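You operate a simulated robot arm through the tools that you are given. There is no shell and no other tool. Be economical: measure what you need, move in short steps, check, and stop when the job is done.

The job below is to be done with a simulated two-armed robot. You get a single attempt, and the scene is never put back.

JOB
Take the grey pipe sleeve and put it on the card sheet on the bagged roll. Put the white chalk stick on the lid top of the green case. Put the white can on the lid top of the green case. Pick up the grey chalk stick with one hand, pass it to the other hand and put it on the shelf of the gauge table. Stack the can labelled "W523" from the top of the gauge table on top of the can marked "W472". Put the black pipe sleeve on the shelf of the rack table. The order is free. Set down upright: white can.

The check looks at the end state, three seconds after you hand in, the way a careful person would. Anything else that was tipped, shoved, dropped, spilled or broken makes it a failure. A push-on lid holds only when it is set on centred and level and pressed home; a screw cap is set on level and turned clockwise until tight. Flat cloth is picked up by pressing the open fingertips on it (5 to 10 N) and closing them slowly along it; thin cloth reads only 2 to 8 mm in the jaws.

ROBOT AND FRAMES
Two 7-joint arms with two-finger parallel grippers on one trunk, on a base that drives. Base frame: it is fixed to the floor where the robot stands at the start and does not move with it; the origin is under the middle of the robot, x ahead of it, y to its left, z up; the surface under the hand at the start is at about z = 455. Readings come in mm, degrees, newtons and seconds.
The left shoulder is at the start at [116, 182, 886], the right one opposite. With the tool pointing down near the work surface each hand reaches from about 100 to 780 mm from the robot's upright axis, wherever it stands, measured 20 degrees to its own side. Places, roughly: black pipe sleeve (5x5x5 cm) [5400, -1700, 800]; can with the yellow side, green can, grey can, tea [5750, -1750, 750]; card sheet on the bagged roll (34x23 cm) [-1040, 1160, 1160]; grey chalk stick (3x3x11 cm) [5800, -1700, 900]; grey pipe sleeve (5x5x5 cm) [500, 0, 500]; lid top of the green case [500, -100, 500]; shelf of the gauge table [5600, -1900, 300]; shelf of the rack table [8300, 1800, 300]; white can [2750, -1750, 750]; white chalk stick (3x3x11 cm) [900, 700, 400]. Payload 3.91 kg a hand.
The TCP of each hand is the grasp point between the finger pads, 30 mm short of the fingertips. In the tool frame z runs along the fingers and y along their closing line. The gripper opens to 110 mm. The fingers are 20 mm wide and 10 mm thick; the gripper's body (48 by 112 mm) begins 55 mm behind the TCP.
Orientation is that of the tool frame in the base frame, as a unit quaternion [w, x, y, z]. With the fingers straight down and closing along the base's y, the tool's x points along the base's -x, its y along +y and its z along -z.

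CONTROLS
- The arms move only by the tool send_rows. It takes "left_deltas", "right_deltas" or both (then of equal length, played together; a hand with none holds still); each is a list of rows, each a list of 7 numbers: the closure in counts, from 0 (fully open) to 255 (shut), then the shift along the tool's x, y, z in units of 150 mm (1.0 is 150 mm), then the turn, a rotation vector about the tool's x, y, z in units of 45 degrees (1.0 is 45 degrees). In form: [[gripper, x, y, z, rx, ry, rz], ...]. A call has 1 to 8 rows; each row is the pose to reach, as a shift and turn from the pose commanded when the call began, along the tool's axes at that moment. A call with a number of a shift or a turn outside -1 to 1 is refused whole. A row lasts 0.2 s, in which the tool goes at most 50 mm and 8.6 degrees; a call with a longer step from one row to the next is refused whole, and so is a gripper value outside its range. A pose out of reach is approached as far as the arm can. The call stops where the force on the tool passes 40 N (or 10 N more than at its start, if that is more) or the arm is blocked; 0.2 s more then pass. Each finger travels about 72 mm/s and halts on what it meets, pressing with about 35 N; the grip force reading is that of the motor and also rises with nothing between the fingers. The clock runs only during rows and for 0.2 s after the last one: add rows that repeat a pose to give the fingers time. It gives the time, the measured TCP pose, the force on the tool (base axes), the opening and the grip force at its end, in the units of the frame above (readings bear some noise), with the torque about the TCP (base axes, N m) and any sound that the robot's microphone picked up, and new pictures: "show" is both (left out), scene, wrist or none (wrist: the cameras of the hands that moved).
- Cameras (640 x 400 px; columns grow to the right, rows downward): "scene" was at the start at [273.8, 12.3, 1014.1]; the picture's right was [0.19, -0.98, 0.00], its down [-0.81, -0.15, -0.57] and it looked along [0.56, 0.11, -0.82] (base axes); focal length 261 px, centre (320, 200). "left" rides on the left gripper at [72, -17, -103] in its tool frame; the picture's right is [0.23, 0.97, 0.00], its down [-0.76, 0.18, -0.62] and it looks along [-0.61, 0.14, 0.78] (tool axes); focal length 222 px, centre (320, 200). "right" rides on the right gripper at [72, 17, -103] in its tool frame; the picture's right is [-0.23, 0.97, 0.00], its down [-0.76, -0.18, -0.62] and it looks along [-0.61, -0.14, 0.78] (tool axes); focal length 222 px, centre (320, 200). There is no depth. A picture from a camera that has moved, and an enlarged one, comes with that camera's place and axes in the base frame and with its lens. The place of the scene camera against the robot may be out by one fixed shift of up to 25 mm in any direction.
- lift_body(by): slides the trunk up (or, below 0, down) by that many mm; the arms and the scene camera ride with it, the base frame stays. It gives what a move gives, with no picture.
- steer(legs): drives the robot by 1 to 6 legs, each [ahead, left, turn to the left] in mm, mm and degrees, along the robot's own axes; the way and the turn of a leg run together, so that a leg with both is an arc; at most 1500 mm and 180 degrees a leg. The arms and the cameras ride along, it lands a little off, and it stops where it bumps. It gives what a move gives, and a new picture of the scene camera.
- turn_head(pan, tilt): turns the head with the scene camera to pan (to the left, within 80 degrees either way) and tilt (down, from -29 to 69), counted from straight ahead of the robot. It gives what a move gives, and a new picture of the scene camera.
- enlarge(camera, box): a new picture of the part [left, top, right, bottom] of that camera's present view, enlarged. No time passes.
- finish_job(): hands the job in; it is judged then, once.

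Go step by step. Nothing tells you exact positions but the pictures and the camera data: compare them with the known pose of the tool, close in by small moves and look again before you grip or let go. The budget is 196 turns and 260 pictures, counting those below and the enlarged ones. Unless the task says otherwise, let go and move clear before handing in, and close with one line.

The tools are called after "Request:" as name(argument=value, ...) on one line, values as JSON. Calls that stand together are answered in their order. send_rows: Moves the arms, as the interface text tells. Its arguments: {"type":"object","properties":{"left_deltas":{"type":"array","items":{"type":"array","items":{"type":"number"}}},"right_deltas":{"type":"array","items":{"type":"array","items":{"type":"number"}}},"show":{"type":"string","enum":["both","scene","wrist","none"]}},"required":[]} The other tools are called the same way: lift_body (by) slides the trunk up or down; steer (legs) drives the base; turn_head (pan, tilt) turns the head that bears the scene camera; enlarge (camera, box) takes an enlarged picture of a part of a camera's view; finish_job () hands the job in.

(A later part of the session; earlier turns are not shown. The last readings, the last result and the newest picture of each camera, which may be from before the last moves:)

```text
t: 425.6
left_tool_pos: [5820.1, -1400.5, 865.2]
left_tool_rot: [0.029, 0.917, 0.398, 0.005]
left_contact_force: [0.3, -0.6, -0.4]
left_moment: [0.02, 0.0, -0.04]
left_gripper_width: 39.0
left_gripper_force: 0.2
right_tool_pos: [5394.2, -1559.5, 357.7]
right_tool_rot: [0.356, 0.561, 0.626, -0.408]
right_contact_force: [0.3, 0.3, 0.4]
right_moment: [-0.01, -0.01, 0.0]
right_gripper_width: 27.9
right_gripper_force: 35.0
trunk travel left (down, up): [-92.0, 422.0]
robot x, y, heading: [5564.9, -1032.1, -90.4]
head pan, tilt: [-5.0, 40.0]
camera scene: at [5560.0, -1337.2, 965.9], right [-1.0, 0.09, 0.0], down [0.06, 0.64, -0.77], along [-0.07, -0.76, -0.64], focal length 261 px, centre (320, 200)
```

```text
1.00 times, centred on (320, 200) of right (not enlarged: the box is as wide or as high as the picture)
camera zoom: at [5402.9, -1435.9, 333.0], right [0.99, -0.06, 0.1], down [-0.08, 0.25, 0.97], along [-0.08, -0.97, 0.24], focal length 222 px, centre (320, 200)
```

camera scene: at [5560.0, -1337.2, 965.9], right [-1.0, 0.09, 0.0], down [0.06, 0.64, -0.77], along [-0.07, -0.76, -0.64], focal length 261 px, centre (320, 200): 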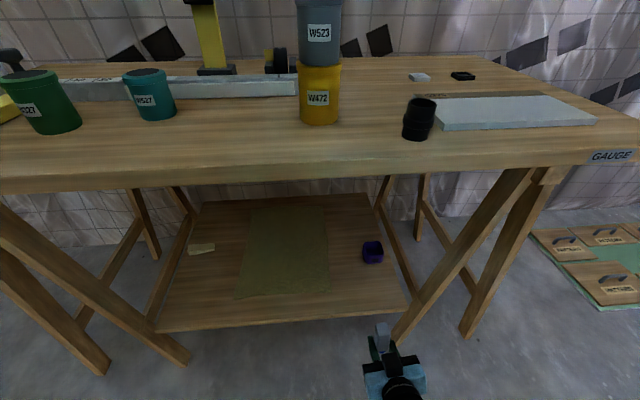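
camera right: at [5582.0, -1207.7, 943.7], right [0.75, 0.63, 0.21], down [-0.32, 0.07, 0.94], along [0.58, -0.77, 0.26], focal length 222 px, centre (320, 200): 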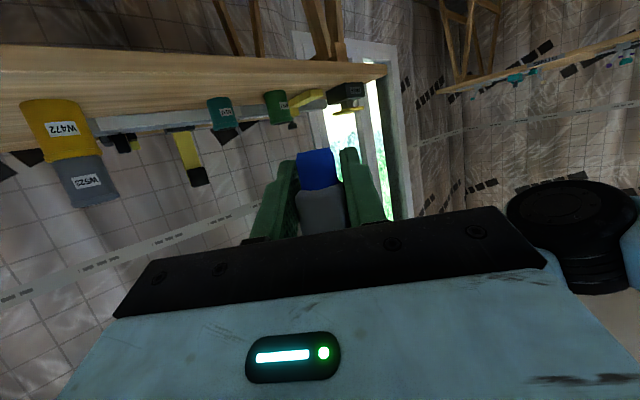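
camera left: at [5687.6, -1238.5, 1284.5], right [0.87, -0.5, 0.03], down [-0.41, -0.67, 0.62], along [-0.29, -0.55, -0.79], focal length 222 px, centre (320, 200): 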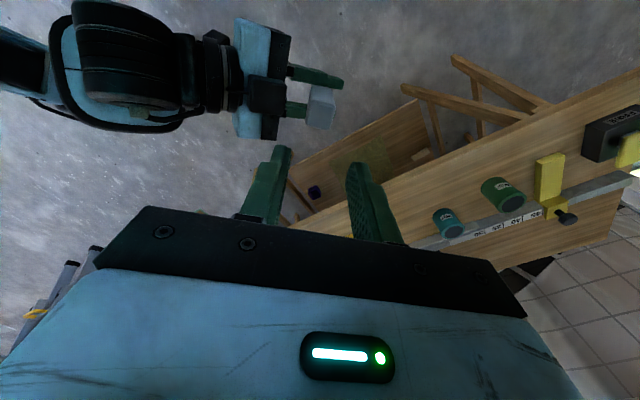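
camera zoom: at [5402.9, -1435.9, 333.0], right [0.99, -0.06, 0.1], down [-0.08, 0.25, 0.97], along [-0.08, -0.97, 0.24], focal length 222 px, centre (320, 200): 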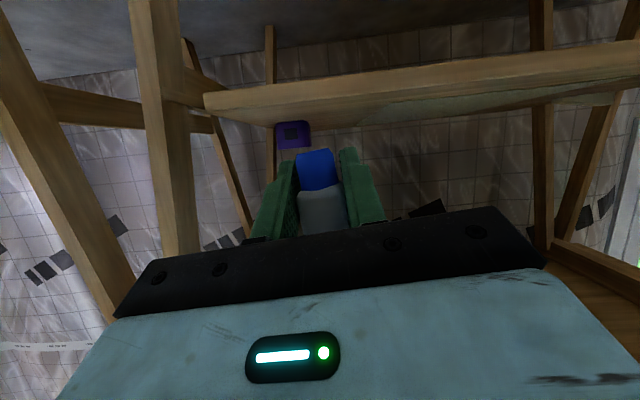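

Request:
send_rows(right_deltas=[[220, -0.1, 0.05, -0.05, 0, -0.02, 0.08], [220, -0.16, 0.12, -0.07, 0, -0.04, 0.156], [220, -0.18, 0.22, -0.07, 0, -0.04, 0.156], [220, -0.18, 0.22, -0.07, 0, -0.04, 0.156]], show="none")

Request:
steer(legs=[[130, 0, 0.4]])

Request:
enlarge(camera="right", box=[160, 60, 480, 260])

```text
t: 426.5
left_tool_pos: [5819.0, -1400.2, 864.9]
left_tool_rot: [0.029, 0.917, 0.398, 0.004]
left_contact_force: [-0.9, -0.1, 0.7]
left_moment: [0.01, -0.01, 0.0]
left_gripper_width: 39.1
left_gripper_force: 0.2
right_tool_pos: [5383.2, -1562.6, 376.9]
right_tool_rot: [0.361, 0.544, 0.622, -0.432]
right_contact_force: [0.0, 0.4, -0.2]
right_moment: [-0.01, -0.02, -0.02]
right_gripper_width: 27.5
right_gripper_force: 34.7
trunk travel left (down, up): [-92.0, 422.0]
robot x, y, heading: [5561.7, -1030.8, -90.2]
head pan, tilt: [-5.0, 40.0]
stopped in row 4 (right hand): the arm was blocked; the commanded pose is now the measured one
```

```text
t: 427.8
left_tool_pos: [5822.8, -1528.0, 863.7]
left_tool_rot: [0.028, 0.916, 0.401, 0.005]
left_contact_force: [-0.4, 0.0, 0.1]
left_moment: [0.01, 0.01, 0.0]
left_gripper_width: 38.8
left_gripper_force: 0.1
right_tool_pos: [5386.1, -1692.2, 374.8]
right_tool_rot: [0.363, 0.541, 0.625, -0.43]
right_contact_force: [-0.7, 0.0, -1.0]
right_moment: [-0.02, 0.01, -0.02]
right_gripper_width: 27.5
right_gripper_force: 34.9
trunk travel left (down, up): [-92.0, 422.0]
robot x, y, heading: [5560.6, -1159.8, -89.8]
head pan, tilt: [-5.0, 40.0]
camera scene: at [5562.0, -1466.6, 965.7], right [-1.0, 0.08, 0.0], down [0.05, 0.64, -0.77], along [-0.06, -0.76, -0.64], focal length 261 px, centre (320, 200)
```

scene: 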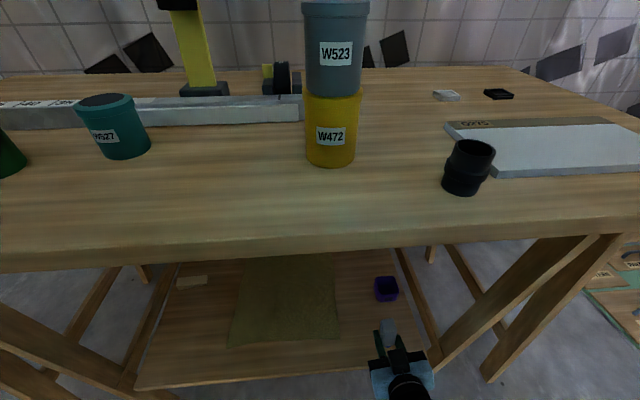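

```text
2.00 times, centred on (320, 160) of right
camera zoom: at [5393.0, -1570.9, 344.3], right [1.0, -0.04, 0.07], down [-0.05, 0.3, 0.95], along [-0.06, -0.95, 0.29], focal length 444 px, centre (320, 280)
```

zoom: 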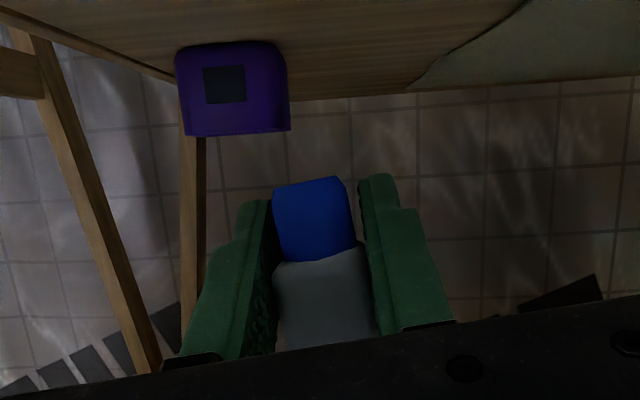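

The right arm is rubbing on my own base. I'll raise the trunk a bit, back up, and extend the arm further forward instead.

Request:
lift_body(by=100)

Request:
steer(legs=[[-110, 0, 0]])

Request:
send_rows(right_deltas=[[220, -0.05, 0.1, 0.1, 0, 0, 0.1], [220, -0.1, 0.2, 0.25, 0, 0, 0.2], [220, -0.1, 0.3, 0.4, 0, 0, 0.2], [220, -0.1, 0.3, 0.55, 0, 0, 0.2], [220, -0.1, 0.3, 0.55, 0, 0, 0.2]], show="none")

```text
t: 429.1
left_tool_pos: [5823.2, -1528.3, 964.2]
left_tool_rot: [0.028, 0.916, 0.4, 0.005]
left_contact_force: [0.2, -1.5, -0.1]
left_moment: [0.02, 0.01, 0.01]
left_gripper_width: 39.1
left_gripper_force: 0.1
right_tool_pos: [5386.0, -1694.0, 475.4]
right_tool_rot: [0.363, 0.541, 0.625, -0.43]
right_contact_force: [-0.2, -0.5, -0.6]
right_moment: [0.01, 0.04, -0.01]
right_gripper_width: 27.7
right_gripper_force: 35.0
trunk travel left (down, up): [-192.0, 322.0]
robot x, y, heading: [5561.9, -1157.5, -89.7]
head pan, tilt: [-5.0, 40.0]
```

```text
t: 430.3
left_tool_pos: [5821.8, -1419.1, 965.7]
left_tool_rot: [0.028, 0.916, 0.4, 0.004]
left_contact_force: [-0.5, -0.1, -0.3]
left_moment: [-0.02, -0.01, -0.02]
left_gripper_width: 38.9
left_gripper_force: 0.2
right_tool_pos: [5385.2, -1584.5, 476.5]
right_tool_rot: [0.363, 0.541, 0.624, -0.431]
right_contact_force: [-1.0, 0.6, -0.3]
right_moment: [0.0, -0.01, -0.01]
right_gripper_width: 27.4
right_gripper_force: 34.6
trunk travel left (down, up): [-192.0, 322.0]
robot x, y, heading: [5560.7, -1047.7, -89.9]
head pan, tilt: [-5.0, 40.0]
camera scene: at [5561.2, -1315.8, 1085.2], right [-1.0, 0.08, 0.0], down [0.05, 0.64, -0.77], along [-0.06, -0.76, -0.64], focal length 261 px, centre (320, 200)
```

scene: 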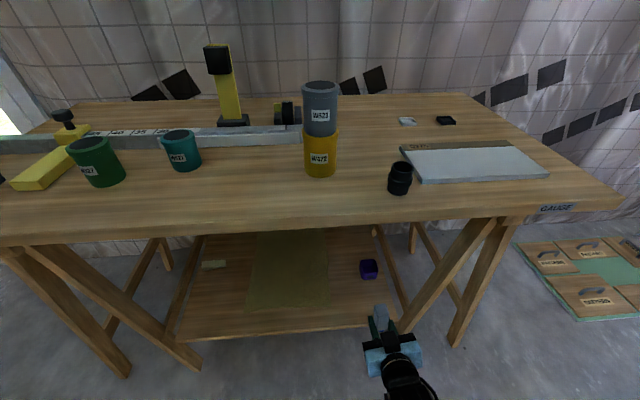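

```text
t: 431.7
left_tool_pos: [5821.4, -1420.1, 965.3]
left_tool_rot: [0.029, 0.916, 0.401, 0.005]
left_contact_force: [1.1, -0.6, -0.2]
left_moment: [-0.01, 0.02, 0.01]
left_gripper_width: 38.7
left_gripper_force: 0.1
right_tool_pos: [5381.0, -1663.9, 440.0]
right_tool_rot: [0.363, 0.57, 0.598, -0.43]
right_contact_force: [-0.9, -1.2, 0.5]
right_moment: [0.0, -0.01, 0.01]
right_gripper_width: 27.5
right_gripper_force: 35.2
trunk travel left (down, up): [-192.0, 322.0]
robot x, y, heading: [5561.9, -1052.2, -90.0]
head pan, tilt: [-5.0, 40.0]
stopped in row 5 (right hand): the arm was blocked; the commanded pose is now the measured one
```

Request:
send_rows(right_deltas=[[220, 0, -0.1, 0, 0, 0, 0.05], [220, 0, -0.2, 0, 0, 0, 0.14], [220, 0, -0.2, 0, 0, 0, 0.14]], show="scene")

```text
t: 432.5
left_tool_pos: [5822.5, -1419.9, 966.7]
left_tool_rot: [0.028, 0.916, 0.4, 0.004]
left_contact_force: [0.4, -0.7, 0.0]
left_moment: [-0.02, 0.0, 0.01]
left_gripper_width: 38.8
left_gripper_force: 0.1
right_tool_pos: [5352.3, -1662.3, 442.3]
right_tool_rot: [0.388, 0.603, 0.565, -0.408]
right_contact_force: [0.2, 0.0, -0.4]
right_moment: [0.0, -0.05, -0.01]
right_gripper_width: 27.1
right_gripper_force: 35.1
trunk travel left (down, up): [-192.0, 322.0]
robot x, y, heading: [5560.8, -1054.4, -89.6]
head pan, tilt: [-5.0, 40.0]
camera scene: at [5561.3, -1316.5, 1085.0], right [-1.0, 0.08, 0.0], down [0.05, 0.64, -0.77], along [-0.06, -0.76, -0.64], focal length 261 px, centre (320, 200)
```

scene: 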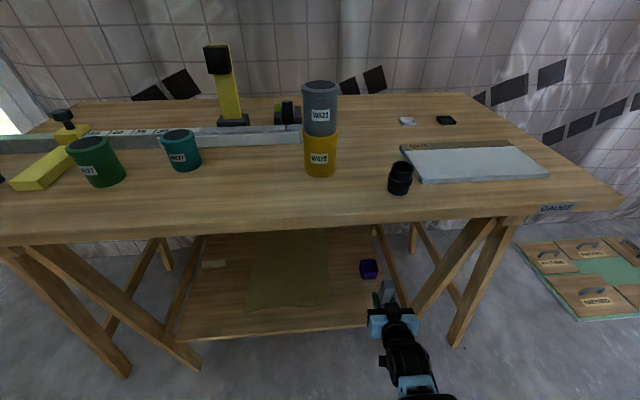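

Request:
steer(legs=[[50, 60, 0]])

Request:
send_rows(right_deltas=[[220, 0.12, 0, 0.05, 0, 0, 0], [220, 0.24, 0, 0.1, 0, 0, 0], [220, 0.36, 0, 0.14, 0, 0, 0], [220, 0.45, 0, 0.177, 0, 0, 0], [220, 0.45, 0, 0.177, 0, 0, 0]], show="wrist")

```text
t: 433.7
left_tool_pos: [5881.6, -1469.3, 965.1]
left_tool_rot: [0.029, 0.916, 0.4, 0.004]
left_contact_force: [-0.5, 0.2, 0.2]
left_moment: [0.02, 0.04, -0.04]
left_gripper_width: 38.7
left_gripper_force: 0.0
right_tool_pos: [5412.7, -1713.3, 442.2]
right_tool_rot: [0.388, 0.603, 0.566, -0.408]
right_contact_force: [-0.6, 0.5, 0.2]
right_moment: [0.0, 0.02, 0.02]
right_gripper_width: 27.3
right_gripper_force: 35.5
trunk travel left (down, up): [-192.0, 322.0]
robot x, y, heading: [5626.4, -1100.9, -89.9]
head pan, tilt: [-5.0, 40.0]
camera scene: at [5621.2, -1366.7, 1085.0], right [-1.0, 0.08, 0.0], down [0.05, 0.64, -0.77], along [-0.07, -0.76, -0.64], focal length 261 px, centre (320, 200)
```

scene: 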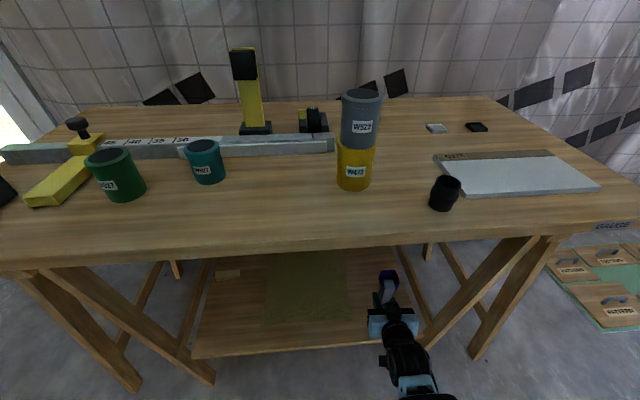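

```text
t: 434.9
left_tool_pos: [5881.5, -1469.4, 964.3]
left_tool_rot: [0.029, 0.916, 0.4, 0.004]
left_contact_force: [0.6, 0.4, 0.4]
left_moment: [-0.03, -0.01, -0.03]
left_gripper_width: 39.1
left_gripper_force: 0.2
right_tool_pos: [5412.8, -1713.1, 369.9]
right_tool_rot: [0.387, 0.603, 0.565, -0.409]
right_contact_force: [0.1, -0.6, -0.8]
right_moment: [0.01, 0.0, -0.02]
right_gripper_width: 27.4
right_gripper_force: 35.4
trunk travel left (down, up): [-192.0, 322.0]
robot x, y, heading: [5624.0, -1099.4, -89.8]
head pan, tilt: [-5.0, 40.0]
camera right: at [5436.6, -1592.8, 340.6], right [0.97, -0.14, 0.22], down [-0.16, 0.31, 0.94], along [-0.2, -0.94, 0.28], focal length 222 px, centre (320, 200)
```

right: 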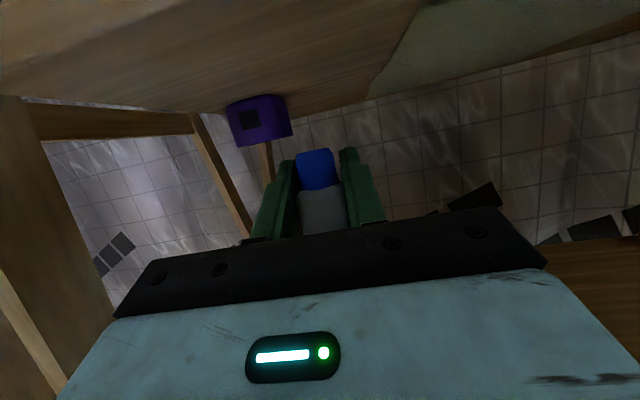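

Request:
send_rows(right_deltas=[[220, 0.062, 0, 0.024, 0, 0, 0], [220, 0.093, 0, 0.037, 0, 0, 0], [220, 0.112, 0, 0.044, 0, 0, 0], [220, 0.13, 0, 0.051, 0, 0, 0], [220, 0.149, 0, 0.059, 0, 0, 0], [220, 0.167, 0, 0.066, 0, 0, 0], [220, 0.186, 0, 0.073, 0, 0, 0]], show="wrist")

```text
t: 436.5
left_tool_pos: [5881.1, -1470.3, 964.0]
left_tool_rot: [0.029, 0.916, 0.4, 0.005]
left_contact_force: [0.1, -0.6, 0.1]
left_moment: [0.05, -0.01, -0.03]
left_gripper_width: 38.6
left_gripper_force: 0.1
right_tool_pos: [5413.9, -1712.9, 340.7]
right_tool_rot: [0.387, 0.603, 0.565, -0.409]
right_contact_force: [-0.5, 0.1, -1.1]
right_moment: [0.01, 0.01, -0.03]
right_gripper_width: 27.2
right_gripper_force: 34.8
trunk travel left (down, up): [-192.0, 322.0]
robot x, y, heading: [5618.7, -1102.9, -90.2]
head pan, tilt: [-5.0, 40.0]
camera right: at [5437.2, -1593.5, 311.1], right [0.97, -0.14, 0.22], down [-0.16, 0.31, 0.94], along [-0.2, -0.94, 0.28], focal length 222 px, centre (320, 200)
```

right: 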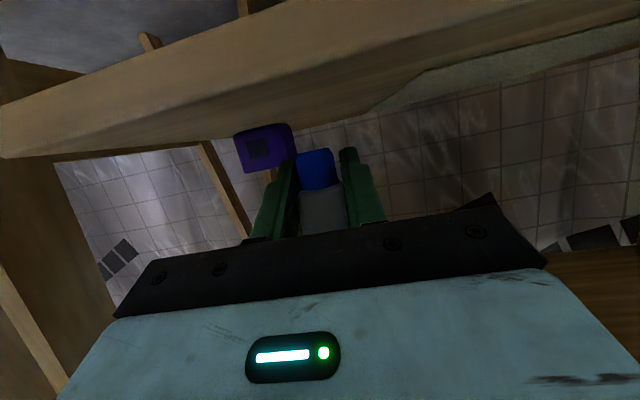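

Request:
send_rows(right_deltas=[[220, 0.012, 0, 0.005, 0, 0, 0], [220, 0.025, 0, 0.01, 0, 0, 0], [220, 0.037, 0, 0.015, 0, 0, 0], [220, 0.05, 0, 0.02, 0, 0, 0], [220, 0.062, 0, 0.025, 0, 0, 0], [220, 0.072, 0, 0.029, 0, 0, 0]], show="none")

```text
t: 437.9
left_tool_pos: [5881.7, -1469.8, 963.3]
left_tool_rot: [0.028, 0.916, 0.4, 0.005]
left_contact_force: [-0.5, -0.5, 0.2]
left_moment: [-0.02, -0.01, 0.01]
left_gripper_width: 39.0
left_gripper_force: 0.0
right_tool_pos: [5413.8, -1713.7, 328.9]
right_tool_rot: [0.387, 0.603, 0.566, -0.408]
right_contact_force: [0.9, 0.3, -0.8]
right_moment: [0.0, -0.02, 0.0]
right_gripper_width: 27.2
right_gripper_force: 34.9
trunk travel left (down, up): [-192.0, 322.0]
robot x, y, heading: [5621.6, -1098.9, -89.8]
head pan, tilt: [-5.0, 40.0]
```

Request:
send_rows(right_deltas=[[220, 0.01, 0, 0.004, 0, 0, 0], [220, 0.02, 0, 0.008, 0, 0, 0], [220, 0.03, 0, 0.012, 0, 0, 0], [220, 0.04, 0, 0.016, 0, 0, 0], [220, 0.05, 0, 0.02, 0, 0, 0], [220, 0.05, 0, 0.02, 0, 0, 0]], show="none")

```text
t: 439.3
left_tool_pos: [5879.8, -1469.1, 964.4]
left_tool_rot: [0.028, 0.916, 0.4, 0.005]
left_contact_force: [-0.7, 0.3, -0.3]
left_moment: [-0.01, -0.01, 0.0]
left_gripper_width: 39.0
left_gripper_force: 0.1
right_tool_pos: [5414.7, -1713.7, 320.9]
right_tool_rot: [0.388, 0.603, 0.565, -0.408]
right_contact_force: [0.0, 0.4, -0.3]
right_moment: [-0.02, 0.04, -0.01]
right_gripper_width: 27.3
right_gripper_force: 34.6
trunk travel left (down, up): [-192.0, 322.0]
robot x, y, heading: [5619.7, -1099.1, -89.8]
head pan, tilt: [-5.0, 40.0]
```

Request:
enlarge(camera="right", box=[200, 60, 440, 240])

Request:
enlarge(camera="scene", box=[320, 230, 460, 340])

```text
2.22 times, centred on (320, 150) of right
camera zoom: at [5436.9, -1593.9, 291.4], right [0.97, -0.14, 0.22], down [-0.16, 0.31, 0.94], along [-0.2, -0.94, 0.28], focal length 494 px, centre (320, 311)
```

zoom: 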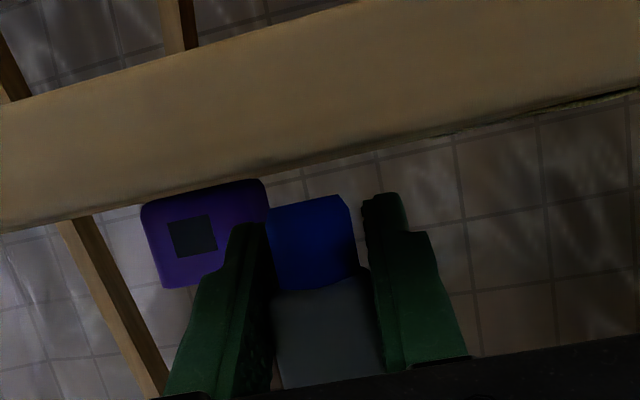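

```text
3.64 times, centred on (390, 285) of scene
camera zoom: at [5620.9, -1366.3, 1085.0], right [-1.0, 0.08, 0.0], down [0.05, 0.64, -0.77], along [-0.06, -0.76, -0.64], focal length 949 px, centre (66, -109)
```

zoom: 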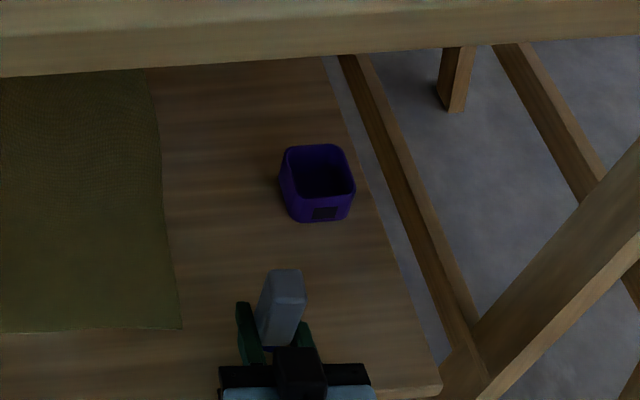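

Request:
send_rows(right_deltas=[[220, 0.01, 0, 0.004, 0, 0, 0], [220, 0.02, 0, 0.008, 0, 0, 0], [220, 0.03, 0, 0.012, 0, 0, 0], [220, 0.04, 0, 0.016, 0, 0, 0], [220, 0.05, 0, 0.02, 0, 0, 0], [220, 0.05, 0, 0.02, 0, 0, 0]], show="none")

```text
t: 440.7
left_tool_pos: [5881.1, -1470.4, 965.4]
left_tool_rot: [0.028, 0.916, 0.4, 0.004]
left_contact_force: [0.0, 0.1, -0.3]
left_moment: [-0.02, -0.01, 0.0]
left_gripper_width: 38.9
left_gripper_force: 0.1
right_tool_pos: [5414.5, -1712.2, 313.9]
right_tool_rot: [0.387, 0.603, 0.566, -0.408]
right_contact_force: [-0.2, -0.4, -1.0]
right_moment: [-0.01, 0.0, 0.02]
right_gripper_width: 27.7
right_gripper_force: 34.8
trunk travel left (down, up): [-192.0, 322.0]
robot x, y, heading: [5619.3, -1100.6, -90.1]
head pan, tilt: [-5.0, 40.0]
```

Request:
send_rows(right_deltas=[[220, 0.01, 0, 0.004, 0, 0, 0], [220, 0.02, 0, 0.008, 0, 0, 0], [220, 0.03, 0, 0.012, 0, 0, 0], [220, 0.04, 0, 0.016, 0, 0, 0], [220, 0.05, 0, 0.02, 0, 0, 0], [220, 0.05, 0, 0.02, 0, 0, 0]], show="wrist")

```text
t: 442.1
left_tool_pos: [5880.2, -1468.5, 964.3]
left_tool_rot: [0.029, 0.916, 0.4, 0.004]
left_contact_force: [0.5, 0.0, -1.0]
left_moment: [-0.01, 0.01, 0.01]
left_gripper_width: 38.6
left_gripper_force: 0.1
right_tool_pos: [5414.2, -1712.5, 314.6]
right_tool_rot: [0.388, 0.602, 0.566, -0.407]
right_contact_force: [-0.8, 0.5, -0.3]
right_moment: [0.0, -0.02, -0.02]
right_gripper_width: 27.1
right_gripper_force: 34.6
right hand out of reach, approached as far as the arm can: row 1, 2, 3, 4, 5, 6
trunk travel left (down, up): [-192.0, 322.0]
robot x, y, heading: [5622.9, -1098.5, -90.0]
head pan, tilt: [-5.0, 40.0]
camera right: at [5436.8, -1592.8, 285.0], right [0.97, -0.14, 0.22], down [-0.16, 0.31, 0.94], along [-0.2, -0.94, 0.28], focal length 222 px, centre (320, 200)
```

right: 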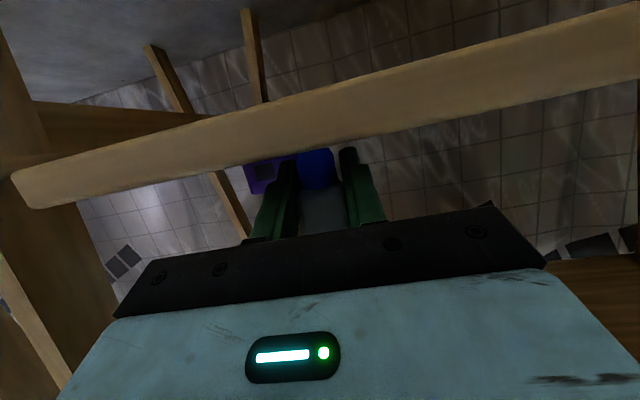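

The arm is at its limit, so I use the trunk for the last millimetres.

Request:
lift_body(by=-4)

Request:
lift_body(by=-3)

```text
t: 442.7
left_tool_pos: [5880.8, -1470.3, 961.8]
left_tool_rot: [0.029, 0.916, 0.4, 0.004]
left_contact_force: [0.2, 0.3, 0.2]
left_moment: [-0.05, 0.01, -0.01]
left_gripper_width: 38.8
left_gripper_force: 0.0
right_tool_pos: [5415.2, -1712.6, 312.1]
right_tool_rot: [0.388, 0.603, 0.564, -0.41]
right_contact_force: [0.0, -2.3, 5.3]
right_moment: [0.01, 0.01, 0.0]
right_gripper_width: 27.3
right_gripper_force: 35.2
trunk travel left (down, up): [-188.0, 326.0]
robot x, y, heading: [5622.2, -1097.7, -90.0]
head pan, tilt: [-5.0, 40.0]
```

```text
t: 443.2
left_tool_pos: [5881.1, -1468.0, 959.2]
left_tool_rot: [0.029, 0.916, 0.4, 0.004]
left_contact_force: [-1.5, 0.6, 0.3]
left_moment: [0.02, 0.03, 0.01]
left_gripper_width: 38.6
left_gripper_force: 0.0
right_tool_pos: [5412.9, -1713.1, 311.8]
right_tool_rot: [0.39, 0.601, 0.564, -0.411]
right_contact_force: [-0.4, 2.7, 22.5]
right_moment: [0.15, 0.03, 0.0]
right_gripper_width: 27.5
right_gripper_force: 35.0
trunk travel left (down, up): [-185.0, 329.0]
robot x, y, heading: [5620.5, -1100.7, -89.9]
head pan, tilt: [-5.0, 40.0]
```

Request:
lift_body(by=2)

Request:
send_rows(right_deltas=[[195, 0, 0, 0, 0, 0, 0], [185, 0, 0, 0, 0, 0, 0], [170, 0, 0, 0, 0, 0, 0], [150, 0, 0, 0, 0, 0, 0], [120, 0, 0, 0, 0, 0, 0], [93, 0, 0, 0, 0, 0, 0], [93, 0, 0, 0, 0, 0, 0]], show="wrist")

```text
t: 443.7
left_tool_pos: [5880.8, -1468.5, 959.9]
left_tool_rot: [0.029, 0.916, 0.401, 0.004]
left_contact_force: [-1.1, -0.1, 0.7]
left_moment: [0.01, 0.03, -0.02]
left_gripper_width: 39.0
left_gripper_force: 0.0
right_tool_pos: [5414.8, -1713.1, 311.2]
right_tool_rot: [0.389, 0.601, 0.565, -0.409]
right_contact_force: [-0.1, -3.9, 14.7]
right_moment: [0.0, 0.0, -0.02]
right_gripper_width: 27.2
right_gripper_force: 35.3
trunk travel left (down, up): [-187.0, 327.0]
robot x, y, heading: [5621.7, -1102.6, -89.9]
head pan, tilt: [-5.0, 40.0]
```

```text
t: 445.3
left_tool_pos: [5880.6, -1468.2, 958.7]
left_tool_rot: [0.028, 0.916, 0.4, 0.004]
left_contact_force: [-0.2, 0.4, 0.1]
left_moment: [-0.01, 0.01, 0.01]
left_gripper_width: 39.0
left_gripper_force: 0.0
right_tool_pos: [5414.8, -1711.6, 310.2]
right_tool_rot: [0.388, 0.602, 0.566, -0.409]
right_contact_force: [8.8, 5.3, 14.8]
right_moment: [-0.19, 0.35, 0.04]
right_gripper_width: 65.1
right_gripper_force: 0.2
trunk travel left (down, up): [-187.0, 327.0]
robot x, y, heading: [5625.3, -1102.7, -90.1]
head pan, tilt: [-5.0, 40.0]
camera right: at [5437.4, -1592.2, 280.8], right [0.97, -0.14, 0.22], down [-0.16, 0.31, 0.94], along [-0.2, -0.94, 0.28], focal length 222 px, centre (320, 200)
```

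right: 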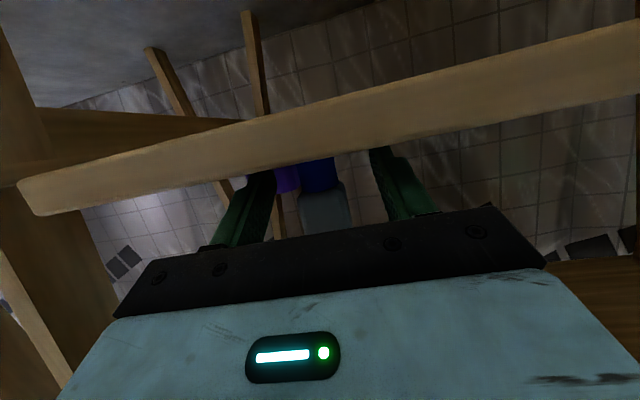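

Request:
lift_body(by=10)

Request:
enlarge(camera="scene", box=[320, 220, 460, 340])

Request:
enlarge(camera="right", box=[200, 60, 440, 240])

```text
t: 445.9
left_tool_pos: [5881.2, -1471.6, 969.8]
left_tool_rot: [0.028, 0.916, 0.4, 0.005]
left_contact_force: [1.1, -0.3, 0.3]
left_moment: [-0.03, -0.02, 0.04]
left_gripper_width: 38.6
left_gripper_force: 0.0
right_tool_pos: [5412.8, -1711.7, 320.5]
right_tool_rot: [0.386, 0.604, 0.566, -0.408]
right_contact_force: [-0.4, 0.2, -0.3]
right_moment: [-0.02, -0.01, 0.02]
right_gripper_width: 69.9
right_gripper_force: 0.2
trunk travel left (down, up): [-197.0, 317.0]
robot x, y, heading: [5626.0, -1105.3, -89.8]
head pan, tilt: [-5.0, 40.0]
```

```text
3.33 times, centred on (390, 280) of scene
camera zoom: at [5620.9, -1364.9, 1090.6], right [-1.0, 0.08, 0.0], down [0.05, 0.64, -0.77], along [-0.07, -0.76, -0.64], focal length 870 px, centre (87, -67)
```

zoom: 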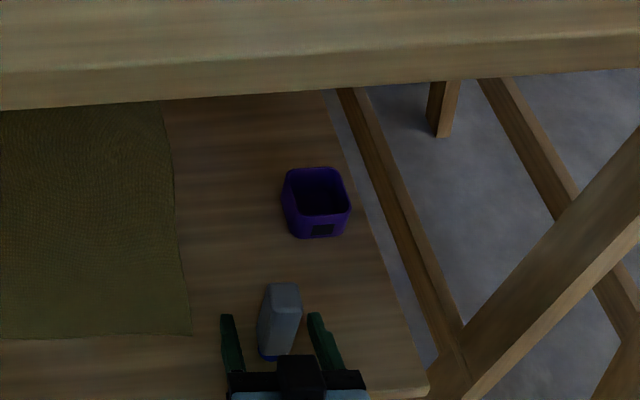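

```text
2.22 times, centred on (320, 150) of right
camera zoom: at [5436.1, -1591.8, 290.6], right [0.97, -0.14, 0.22], down [-0.16, 0.31, 0.94], along [-0.2, -0.94, 0.28], focal length 494 px, centre (320, 311)
```

zoom: 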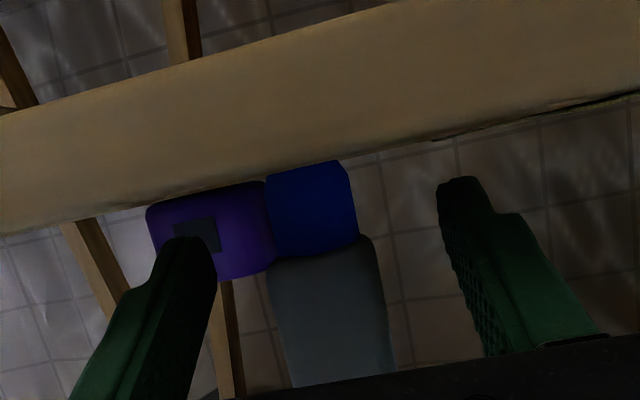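

Chalk stands on the shelf. I back out and then take the black sleeve with the same forward-pitched right hand.

Request:
steer(legs=[[-300, 0, 0]])

Request:
lift_body(by=270)

Request:
send_rows(right_deltas=[[0, -0.15, 0, -0.06, 0, 0, 0], [0, -0.4, 0, -0.16, 0, 0, 0], [0, -0.65, 0, -0.26, 0, 0, 0], [0, -0.9, 0, -0.36, 0, 0, 0], [0, -0.95, 0, -0.4, 0, 0, 0]], show="scene")

```text
t: 447.9
left_tool_pos: [5879.6, -1171.3, 970.0]
left_tool_rot: [0.029, 0.916, 0.4, 0.004]
left_contact_force: [0.8, 0.0, -0.4]
left_moment: [0.02, 0.0, 0.02]
left_gripper_width: 38.9
left_gripper_force: 0.1
right_tool_pos: [5412.1, -1413.0, 322.2]
right_tool_rot: [0.387, 0.603, 0.565, -0.409]
right_contact_force: [-0.2, 0.3, -0.3]
right_moment: [-0.01, 0.01, 0.0]
right_gripper_width: 69.9
right_gripper_force: 0.0
trunk travel left (down, up): [-197.0, 317.0]
robot x, y, heading: [5619.2, -805.0, -89.7]
head pan, tilt: [-5.0, 40.0]
camera scene: at [5620.0, -1065.8, 1090.9], right [-1.0, 0.09, 0.0], down [0.06, 0.64, -0.77], along [-0.07, -0.76, -0.64], focal length 261 px, centre (320, 200)
```

scene: 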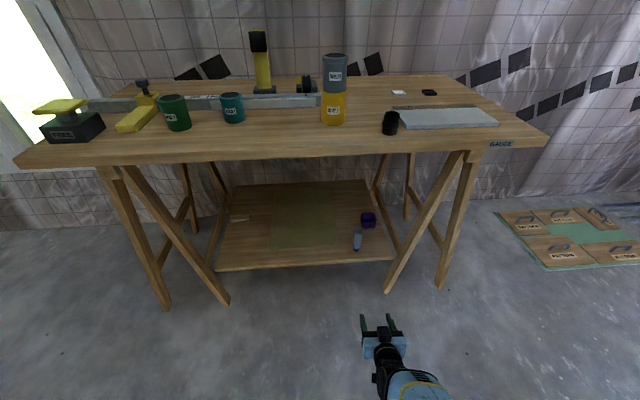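

```text
t: 450.7
left_tool_pos: [5880.4, -1171.8, 1238.9]
left_tool_rot: [0.027, 0.916, 0.4, 0.004]
left_contact_force: [-0.4, 0.4, -0.1]
left_moment: [0.01, -0.02, 0.0]
left_gripper_width: 38.8
left_gripper_force: 0.1
right_tool_pos: [5412.8, -1538.5, 820.2]
right_tool_rot: [0.49, 0.523, 0.481, -0.505]
right_contact_force: [0.1, 0.2, -0.5]
right_moment: [0.01, 0.0, -0.04]
right_gripper_width: 70.0
right_gripper_force: 0.1
trunk travel left (down, up): [-467.0, 47.0]
robot x, y, heading: [5619.2, -804.3, -89.7]
head pan, tilt: [-5.0, 40.0]
```

```text
t: 451.9
left_tool_pos: [5880.1, -1170.7, 1240.3]
left_tool_rot: [0.029, 0.916, 0.4, 0.004]
left_contact_force: [-0.3, 0.3, 0.9]
left_moment: [-0.02, 0.01, 0.02]
left_gripper_width: 38.8
left_gripper_force: 0.1
right_tool_pos: [5395.1, -1485.4, 975.1]
right_tool_rot: [-0.483, -0.516, -0.48, 0.52]
right_contact_force: [-0.3, 0.1, 0.8]
right_moment: [0.12, 0.0, 0.03]
right_gripper_width: 109.7
right_gripper_force: 0.0
right hand out of reach, approached as far as the arm can: row 1, 2
trunk travel left (down, up): [-467.0, 47.0]
robot x, y, heading: [5620.1, -805.3, -89.9]
head pan, tilt: [-5.0, 40.0]
camera scene: at [5619.7, -956.3, 1386.0], right [-1.0, 0.09, 0.0], down [0.06, 0.64, -0.77], along [-0.07, -0.76, -0.64], focal length 261 px, centre (320, 200)
```

scene: 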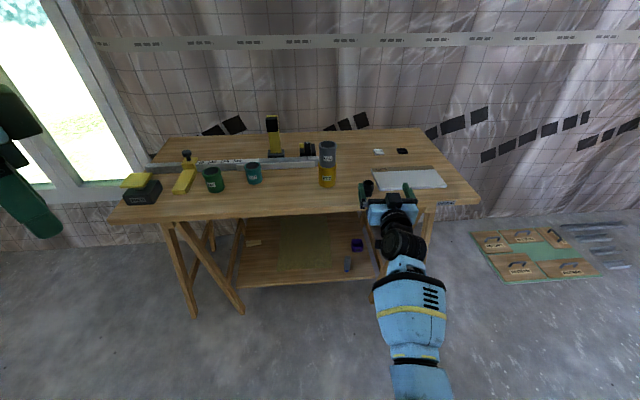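

Request:
send_rows(right_deltas=[[60, 0.15, -0.02, 0, 0, 0.12, 0], [60, 0.35, -0.04, 0, 0, 0.25, 0], [60, 0.55, -0.06, 0, 0, 0.37, 0], [60, 0.75, -0.08, 0, 0, 0.45, 0], [60, 0.93, -0.08, 0, 0, 0.45, 0], [60, 0.93, -0.08, 0, 0, 0.45, 0]], show="wrist")

```text
t: 453.3
left_tool_pos: [5880.5, -1171.3, 1239.3]
left_tool_rot: [0.029, 0.916, 0.399, 0.004]
left_contact_force: [-1.0, 0.1, 0.1]
left_moment: [0.02, 0.03, -0.02]
left_gripper_width: 38.8
left_gripper_force: 0.0
right_tool_pos: [5405.4, -1477.5, 822.9]
right_tool_rot: [0.399, 0.604, 0.56, -0.405]
right_contact_force: [0.1, 0.3, 0.1]
right_moment: [-0.01, -0.02, -0.02]
right_gripper_width: 84.4
right_gripper_force: 0.0
trunk travel left (down, up): [-467.0, 47.0]
robot x, y, heading: [5619.6, -802.0, -90.0]
head pan, tilt: [-5.0, 40.0]
camera right: at [5427.2, -1358.5, 793.5], right [0.96, -0.13, 0.24], down [-0.19, 0.32, 0.93], along [-0.2, -0.94, 0.29], focal length 222 px, centre (320, 200)
```

right: 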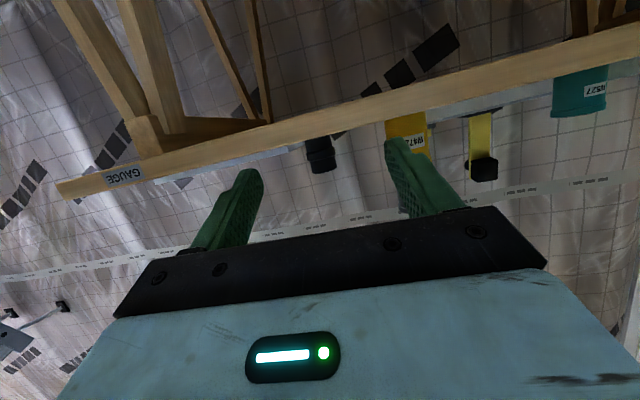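

Request:
send_rows(right_deltas=[[60, -0.06, -0.1, -0.03, 0, 0, 0], [60, -0.06, -0.19, -0.02, 0, 0, 0], [60, -0.06, -0.19, -0.02, 0, 0, 0]], show="none")

Request:
steer(legs=[[130, 0, 0]])

Request:
enlarge(camera="right", box=[160, 60, 480, 260])

```text
t: 454.1
left_tool_pos: [5880.1, -1170.9, 1239.6]
left_tool_rot: [0.028, 0.916, 0.4, 0.004]
left_contact_force: [-0.4, 0.9, -0.3]
left_moment: [0.0, 0.0, -0.02]
left_gripper_width: 38.8
left_gripper_force: 0.0
right_tool_pos: [5376.7, -1476.7, 833.2]
right_tool_rot: [0.399, 0.602, 0.56, -0.405]
right_contact_force: [0.6, -0.8, -0.3]
right_moment: [-0.01, 0.01, -0.02]
right_gripper_width: 84.0
right_gripper_force: 0.0
trunk travel left (down, up): [-467.0, 47.0]
robot x, y, heading: [5622.1, -803.5, -90.0]
head pan, tilt: [-5.0, 40.0]
```

```text
t: 455.4
left_tool_pos: [5880.3, -1300.7, 1239.7]
left_tool_rot: [0.029, 0.916, 0.399, 0.004]
left_contact_force: [0.3, -1.0, 0.5]
left_moment: [0.02, -0.02, -0.01]
left_gripper_width: 38.4
left_gripper_force: 0.1
right_tool_pos: [5372.8, -1605.9, 831.5]
right_tool_rot: [0.398, 0.604, 0.559, -0.405]
right_contact_force: [0.4, -0.8, -0.5]
right_moment: [-0.01, 0.03, 0.01]
right_gripper_width: 84.1
right_gripper_force: 0.0
trunk travel left (down, up): [-467.0, 47.0]
robot x, y, heading: [5617.3, -932.3, -89.7]
head pan, tilt: [-5.0, 40.0]
camera scene: at [5619.7, -1087.1, 1385.3], right [-1.0, 0.09, 0.0], down [0.06, 0.64, -0.77], along [-0.07, -0.76, -0.64], focal length 261 px, centre (320, 200)
```

scene: 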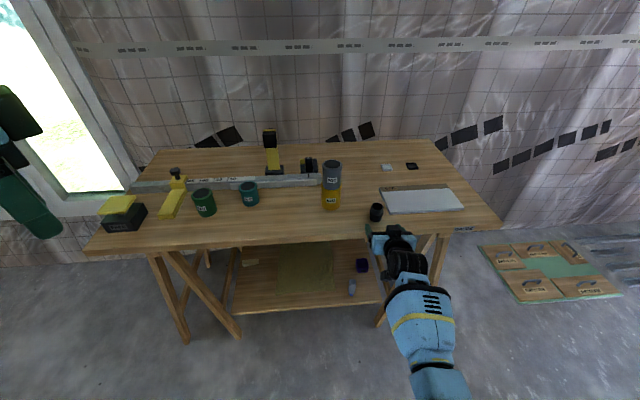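

```text
2.00 times, centred on (320, 160) of right
camera zoom: at [5397.6, -1486.2, 801.7], right [0.96, -0.13, 0.24], down [-0.18, 0.32, 0.93], along [-0.2, -0.94, 0.29], focal length 444 px, centre (320, 280)
```

zoom: 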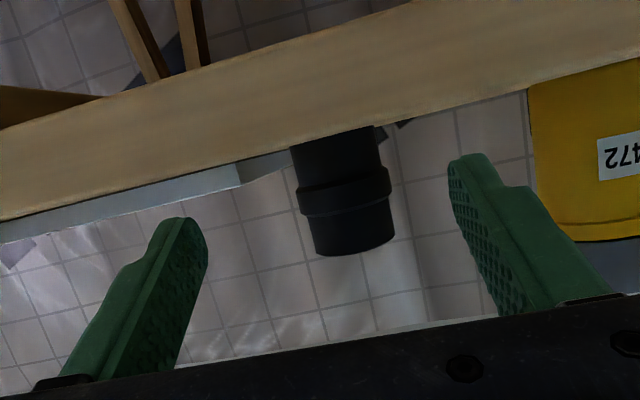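

Request:
send_rows(right_deltas=[[107, -0.05, 0.01, 0.08, 0, 0, 0], [107, -0.1, 0.015, 0.2, 0, 0, 0], [107, -0.14, 0.02, 0.3, 0, 0, 0], [107, -0.175, 0.026, 0.4, 0, 0, 0], [107, -0.175, 0.026, 0.4, 0, 0, 0]], show="wrist")

Request:
enlarge(camera="scene", box=[320, 170, 460, 280])

```text
t: 456.6
left_tool_pos: [5879.8, -1301.3, 1240.4]
left_tool_rot: [0.029, 0.916, 0.399, 0.003]
left_contact_force: [-0.2, -0.8, 0.0]
left_moment: [0.03, 0.04, -0.02]
left_gripper_width: 38.9
left_gripper_force: 0.0
right_tool_pos: [5374.3, -1671.2, 835.6]
right_tool_rot: [0.398, 0.604, 0.559, -0.405]
right_contact_force: [0.5, -0.5, 0.1]
right_moment: [-0.04, 0.03, 0.02]
right_gripper_width: 63.5
right_gripper_force: 0.1
trunk travel left (down, up): [-467.0, 47.0]
robot x, y, heading: [5620.2, -933.5, -89.9]
head pan, tilt: [-5.0, 40.0]
camera right: at [5398.1, -1551.6, 805.0], right [0.96, -0.13, 0.24], down [-0.19, 0.32, 0.93], along [-0.2, -0.94, 0.29], focal length 222 px, centre (320, 200)
```

right: 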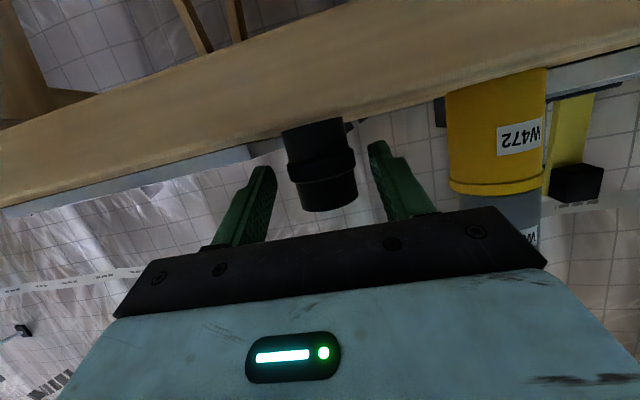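

```text
3.64 times, centred on (390, 225) of scene
camera zoom: at [5619.7, -1086.7, 1385.3], right [-1.0, 0.09, 0.0], down [0.06, 0.64, -0.77], along [-0.07, -0.76, -0.64], focal length 949 px, centre (66, 109)
```

zoom: 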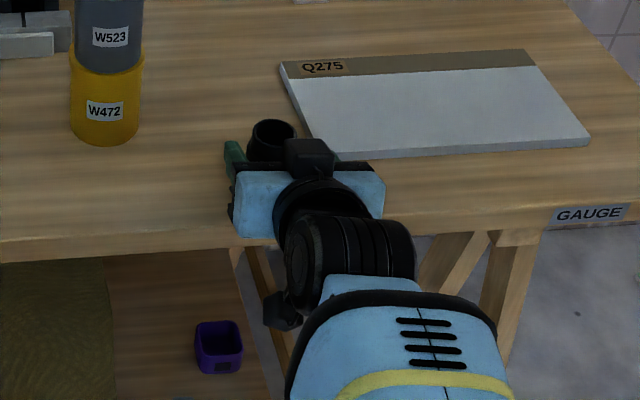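

Request:
send_rows(right_deltas=[[125, 0, 0, 0, 0, 0, 0], [132, -0.01, -0.005, 0.025, 0, 0, 0], [132, -0.02, -0.005, 0.05, 0, 0, 0], [170, -0.02, -0.005, 0.05, 0, 0, 0], [200, -0.02, -0.005, 0.05, 0, 0, 0], [200, -0.02, -0.005, 0.05, 0, 0, 0]], show="wrist")

```text
t: 457.9
left_tool_pos: [5879.1, -1301.7, 1240.4]
left_tool_rot: [0.029, 0.916, 0.4, 0.004]
left_contact_force: [-0.6, 0.9, 0.3]
left_moment: [-0.02, 0.01, 0.03]
left_gripper_width: 38.8
left_gripper_force: 0.2
right_tool_pos: [5373.6, -1678.9, 836.2]
right_tool_rot: [0.399, 0.603, 0.559, -0.406]
right_contact_force: [-0.9, -0.6, 0.7]
right_moment: [-0.03, 0.04, 0.0]
right_gripper_width: 42.1
right_gripper_force: 35.0
trunk travel left (down, up): [-467.0, 47.0]
robot x, y, heading: [5619.4, -932.9, -90.2]
head pan, tilt: [-5.0, 40.0]
camera right: at [5396.5, -1559.6, 805.5], right [0.96, -0.13, 0.24], down [-0.18, 0.33, 0.93], along [-0.2, -0.94, 0.29], focal length 222 px, centre (320, 200)
```

right: 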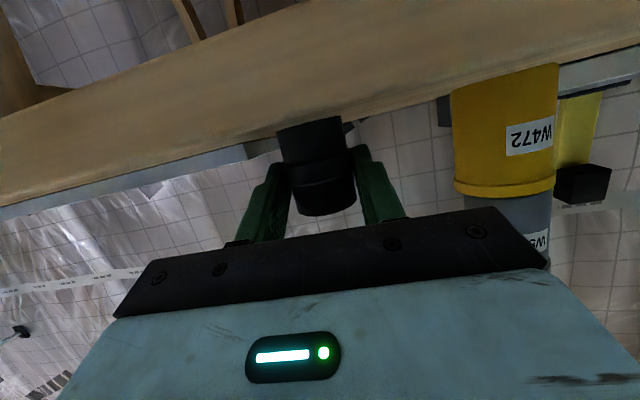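

Sleeve gripped. Lift, back away, and look toward the rack table.

Request:
send_rows(right_deltas=[[200, -0.12, 0, -0.05, 0, 0, 0], [200, -0.3, 0, -0.11, 0, 0, 0], [200, -0.45, 0, -0.17, 0, 0, 0]], show="none")

Request:
steer(legs=[[-500, 0, 0], [0, 0, 125]])

Request:
turn_head(pan=0, tilt=15)

```text
t: 458.8
left_tool_pos: [5880.0, -1300.4, 1238.8]
left_tool_rot: [0.028, 0.916, 0.4, 0.004]
left_contact_force: [-0.7, -0.5, -0.3]
left_moment: [0.02, -0.04, 0.0]
left_gripper_width: 38.9
left_gripper_force: 0.1
right_tool_pos: [5372.2, -1680.0, 906.9]
right_tool_rot: [0.399, 0.603, 0.56, -0.405]
right_contact_force: [0.0, -0.1, -0.2]
right_moment: [0.02, -0.01, 0.0]
right_gripper_width: 41.9
right_gripper_force: 34.8
trunk travel left (down, up): [-467.0, 47.0]
robot x, y, heading: [5620.2, -938.8, -90.1]
head pan, tilt: [-5.0, 40.0]
```

```text
t: 466.9
left_tool_pos: [5768.6, -5.3, 1239.2]
left_tool_rot: [0.01, 0.064, 0.998, 0.028]
left_contact_force: [-0.3, 0.2, 0.5]
left_moment: [-0.03, -0.02, 0.0]
left_gripper_width: 38.7
left_gripper_force: 0.0
right_tool_pos: [6371.3, -198.7, 908.9]
right_tool_rot: [0.543, -0.222, 0.792, 0.169]
right_contact_force: [0.4, 0.2, -0.6]
right_moment: [0.01, 0.01, -0.01]
right_gripper_width: 41.4
right_gripper_force: 35.2
trunk travel left (down, up): [-467.0, 47.0]
robot x, y, heading: [5614.0, -430.9, 35.7]
head pan, tilt: [-5.0, 40.0]
camera scene: at [5755.5, -348.8, 1385.3], right [0.51, -0.86, 0.0], down [-0.55, -0.33, -0.77], along [0.66, 0.39, -0.64], focal length 261 px, centre (320, 200)
```

scene: 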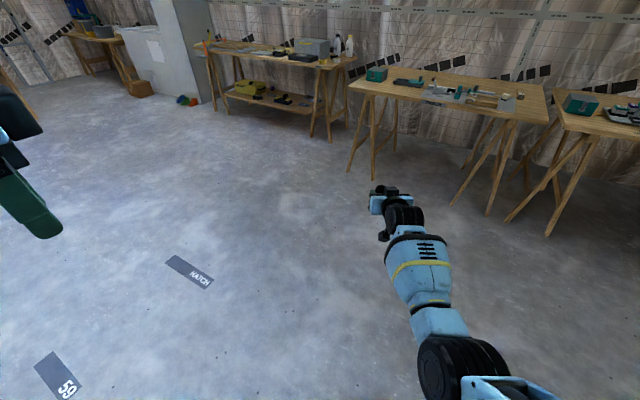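

```text
t: 467.8
left_tool_pos: [5768.2, -5.6, 1239.6]
left_tool_rot: [0.01, 0.064, 0.997, 0.027]
left_contact_force: [0.1, -0.5, -0.2]
left_moment: [0.0, 0.03, -0.02]
left_gripper_width: 38.8
left_gripper_force: 0.1
right_tool_pos: [6371.4, -198.7, 906.5]
right_tool_rot: [0.543, -0.221, 0.792, 0.169]
right_contact_force: [-0.2, -0.7, 0.2]
right_moment: [0.0, -0.01, 0.01]
right_gripper_width: 41.7
right_gripper_force: 35.3
trunk travel left (down, up): [-467.0, 47.0]
robot x, y, heading: [5619.8, -428.7, 35.6]
head pan, tilt: [0.0, 15.0]
camera scene: at [5758.3, -337.7, 1424.8], right [0.58, -0.81, 0.0], down [-0.21, -0.15, -0.97], along [0.79, 0.56, -0.26], focal length 261 px, centre (320, 200)
```

scene: 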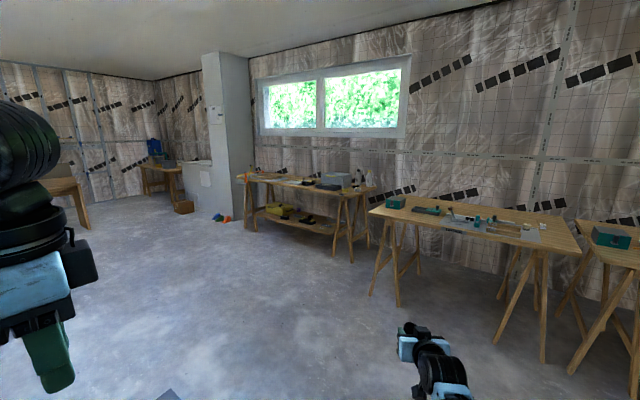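

Request:
enlarge(camera="scene", box=[225, 155, 405, 275])

```text
3.33 times, centred on (315, 215) of scene
camera zoom: at [5758.3, -337.7, 1424.8], right [0.58, -0.81, 0.0], down [-0.21, -0.15, -0.97], along [0.79, 0.56, -0.26], focal length 870 px, centre (337, 150)
```

zoom: 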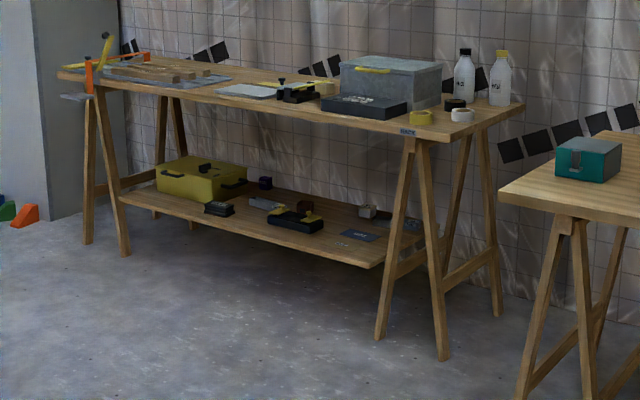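

The rack table with its shelf runs along x of about 8055, y 1110..2365. I'll drive in front of it.

Request:
steer(legs=[[1240, 352, 0], [1240, 352, 0], [0, 0, -35.6]])

Request:
turn_head(pan=0, tilt=35)

```text
t: 482.1
left_tool_pos: [7582.8, 1854.6, 1240.1]
left_tool_rot: [0.017, 0.362, 0.932, 0.024]
left_contact_force: [0.6, -0.3, 1.0]
left_moment: [0.0, 0.03, 0.02]
left_gripper_width: 38.8
left_gripper_force: 0.0
right_tool_pos: [7962.9, 1350.2, 907.5]
right_tool_rot: [0.568, 0.028, 0.822, -0.003]
right_contact_force: [-0.5, -0.3, -0.6]
right_moment: [0.03, -0.02, -0.01]
right_gripper_width: 41.0
right_gripper_force: 35.0
trunk travel left (down, up): [-467.0, 47.0]
robot x, y, heading: [7213.8, 1595.9, 0.3]
head pan, tilt: [0.0, 15.0]
camera scene: at [7383.6, 1593.1, 1424.9], right [0.01, -1.0, 0.0], down [-0.26, 0.0, -0.97], along [0.97, 0.01, -0.26], focal length 261 px, centre (320, 200)
```

scene: 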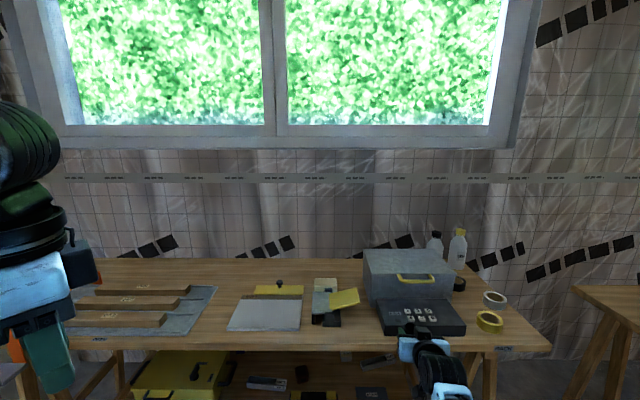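

```text
t: 482.9
left_tool_pos: [7582.2, 1854.4, 1239.0]
left_tool_rot: [0.018, 0.363, 0.931, 0.024]
left_contact_force: [-0.3, 0.0, 0.7]
left_moment: [-0.01, 0.02, 0.01]
left_gripper_width: 38.8
left_gripper_force: 0.0
right_tool_pos: [7963.5, 1349.0, 908.6]
right_tool_rot: [0.568, 0.029, 0.822, -0.004]
right_contact_force: [0.1, -0.5, -0.4]
right_moment: [0.01, 0.01, -0.03]
right_gripper_width: 41.5
right_gripper_force: 34.6
trunk travel left (down, up): [-467.0, 47.0]
robot x, y, heading: [7215.8, 1596.0, 0.3]
head pan, tilt: [0.0, 35.0]
camera scene: at [7378.2, 1593.1, 1392.9], right [0.01, -1.0, 0.0], down [-0.57, 0.0, -0.82], along [0.82, 0.01, -0.57], focal length 261 px, centre (320, 200)
```

scene: 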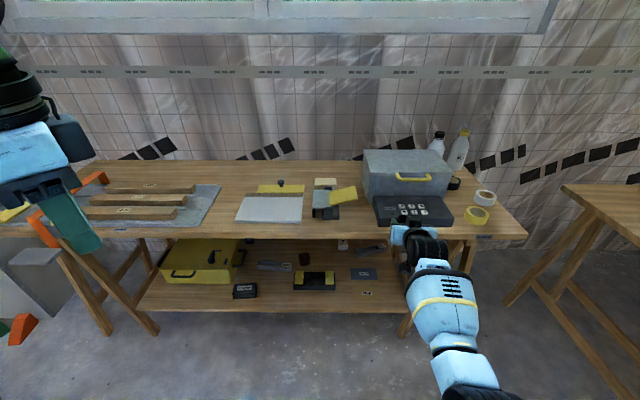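

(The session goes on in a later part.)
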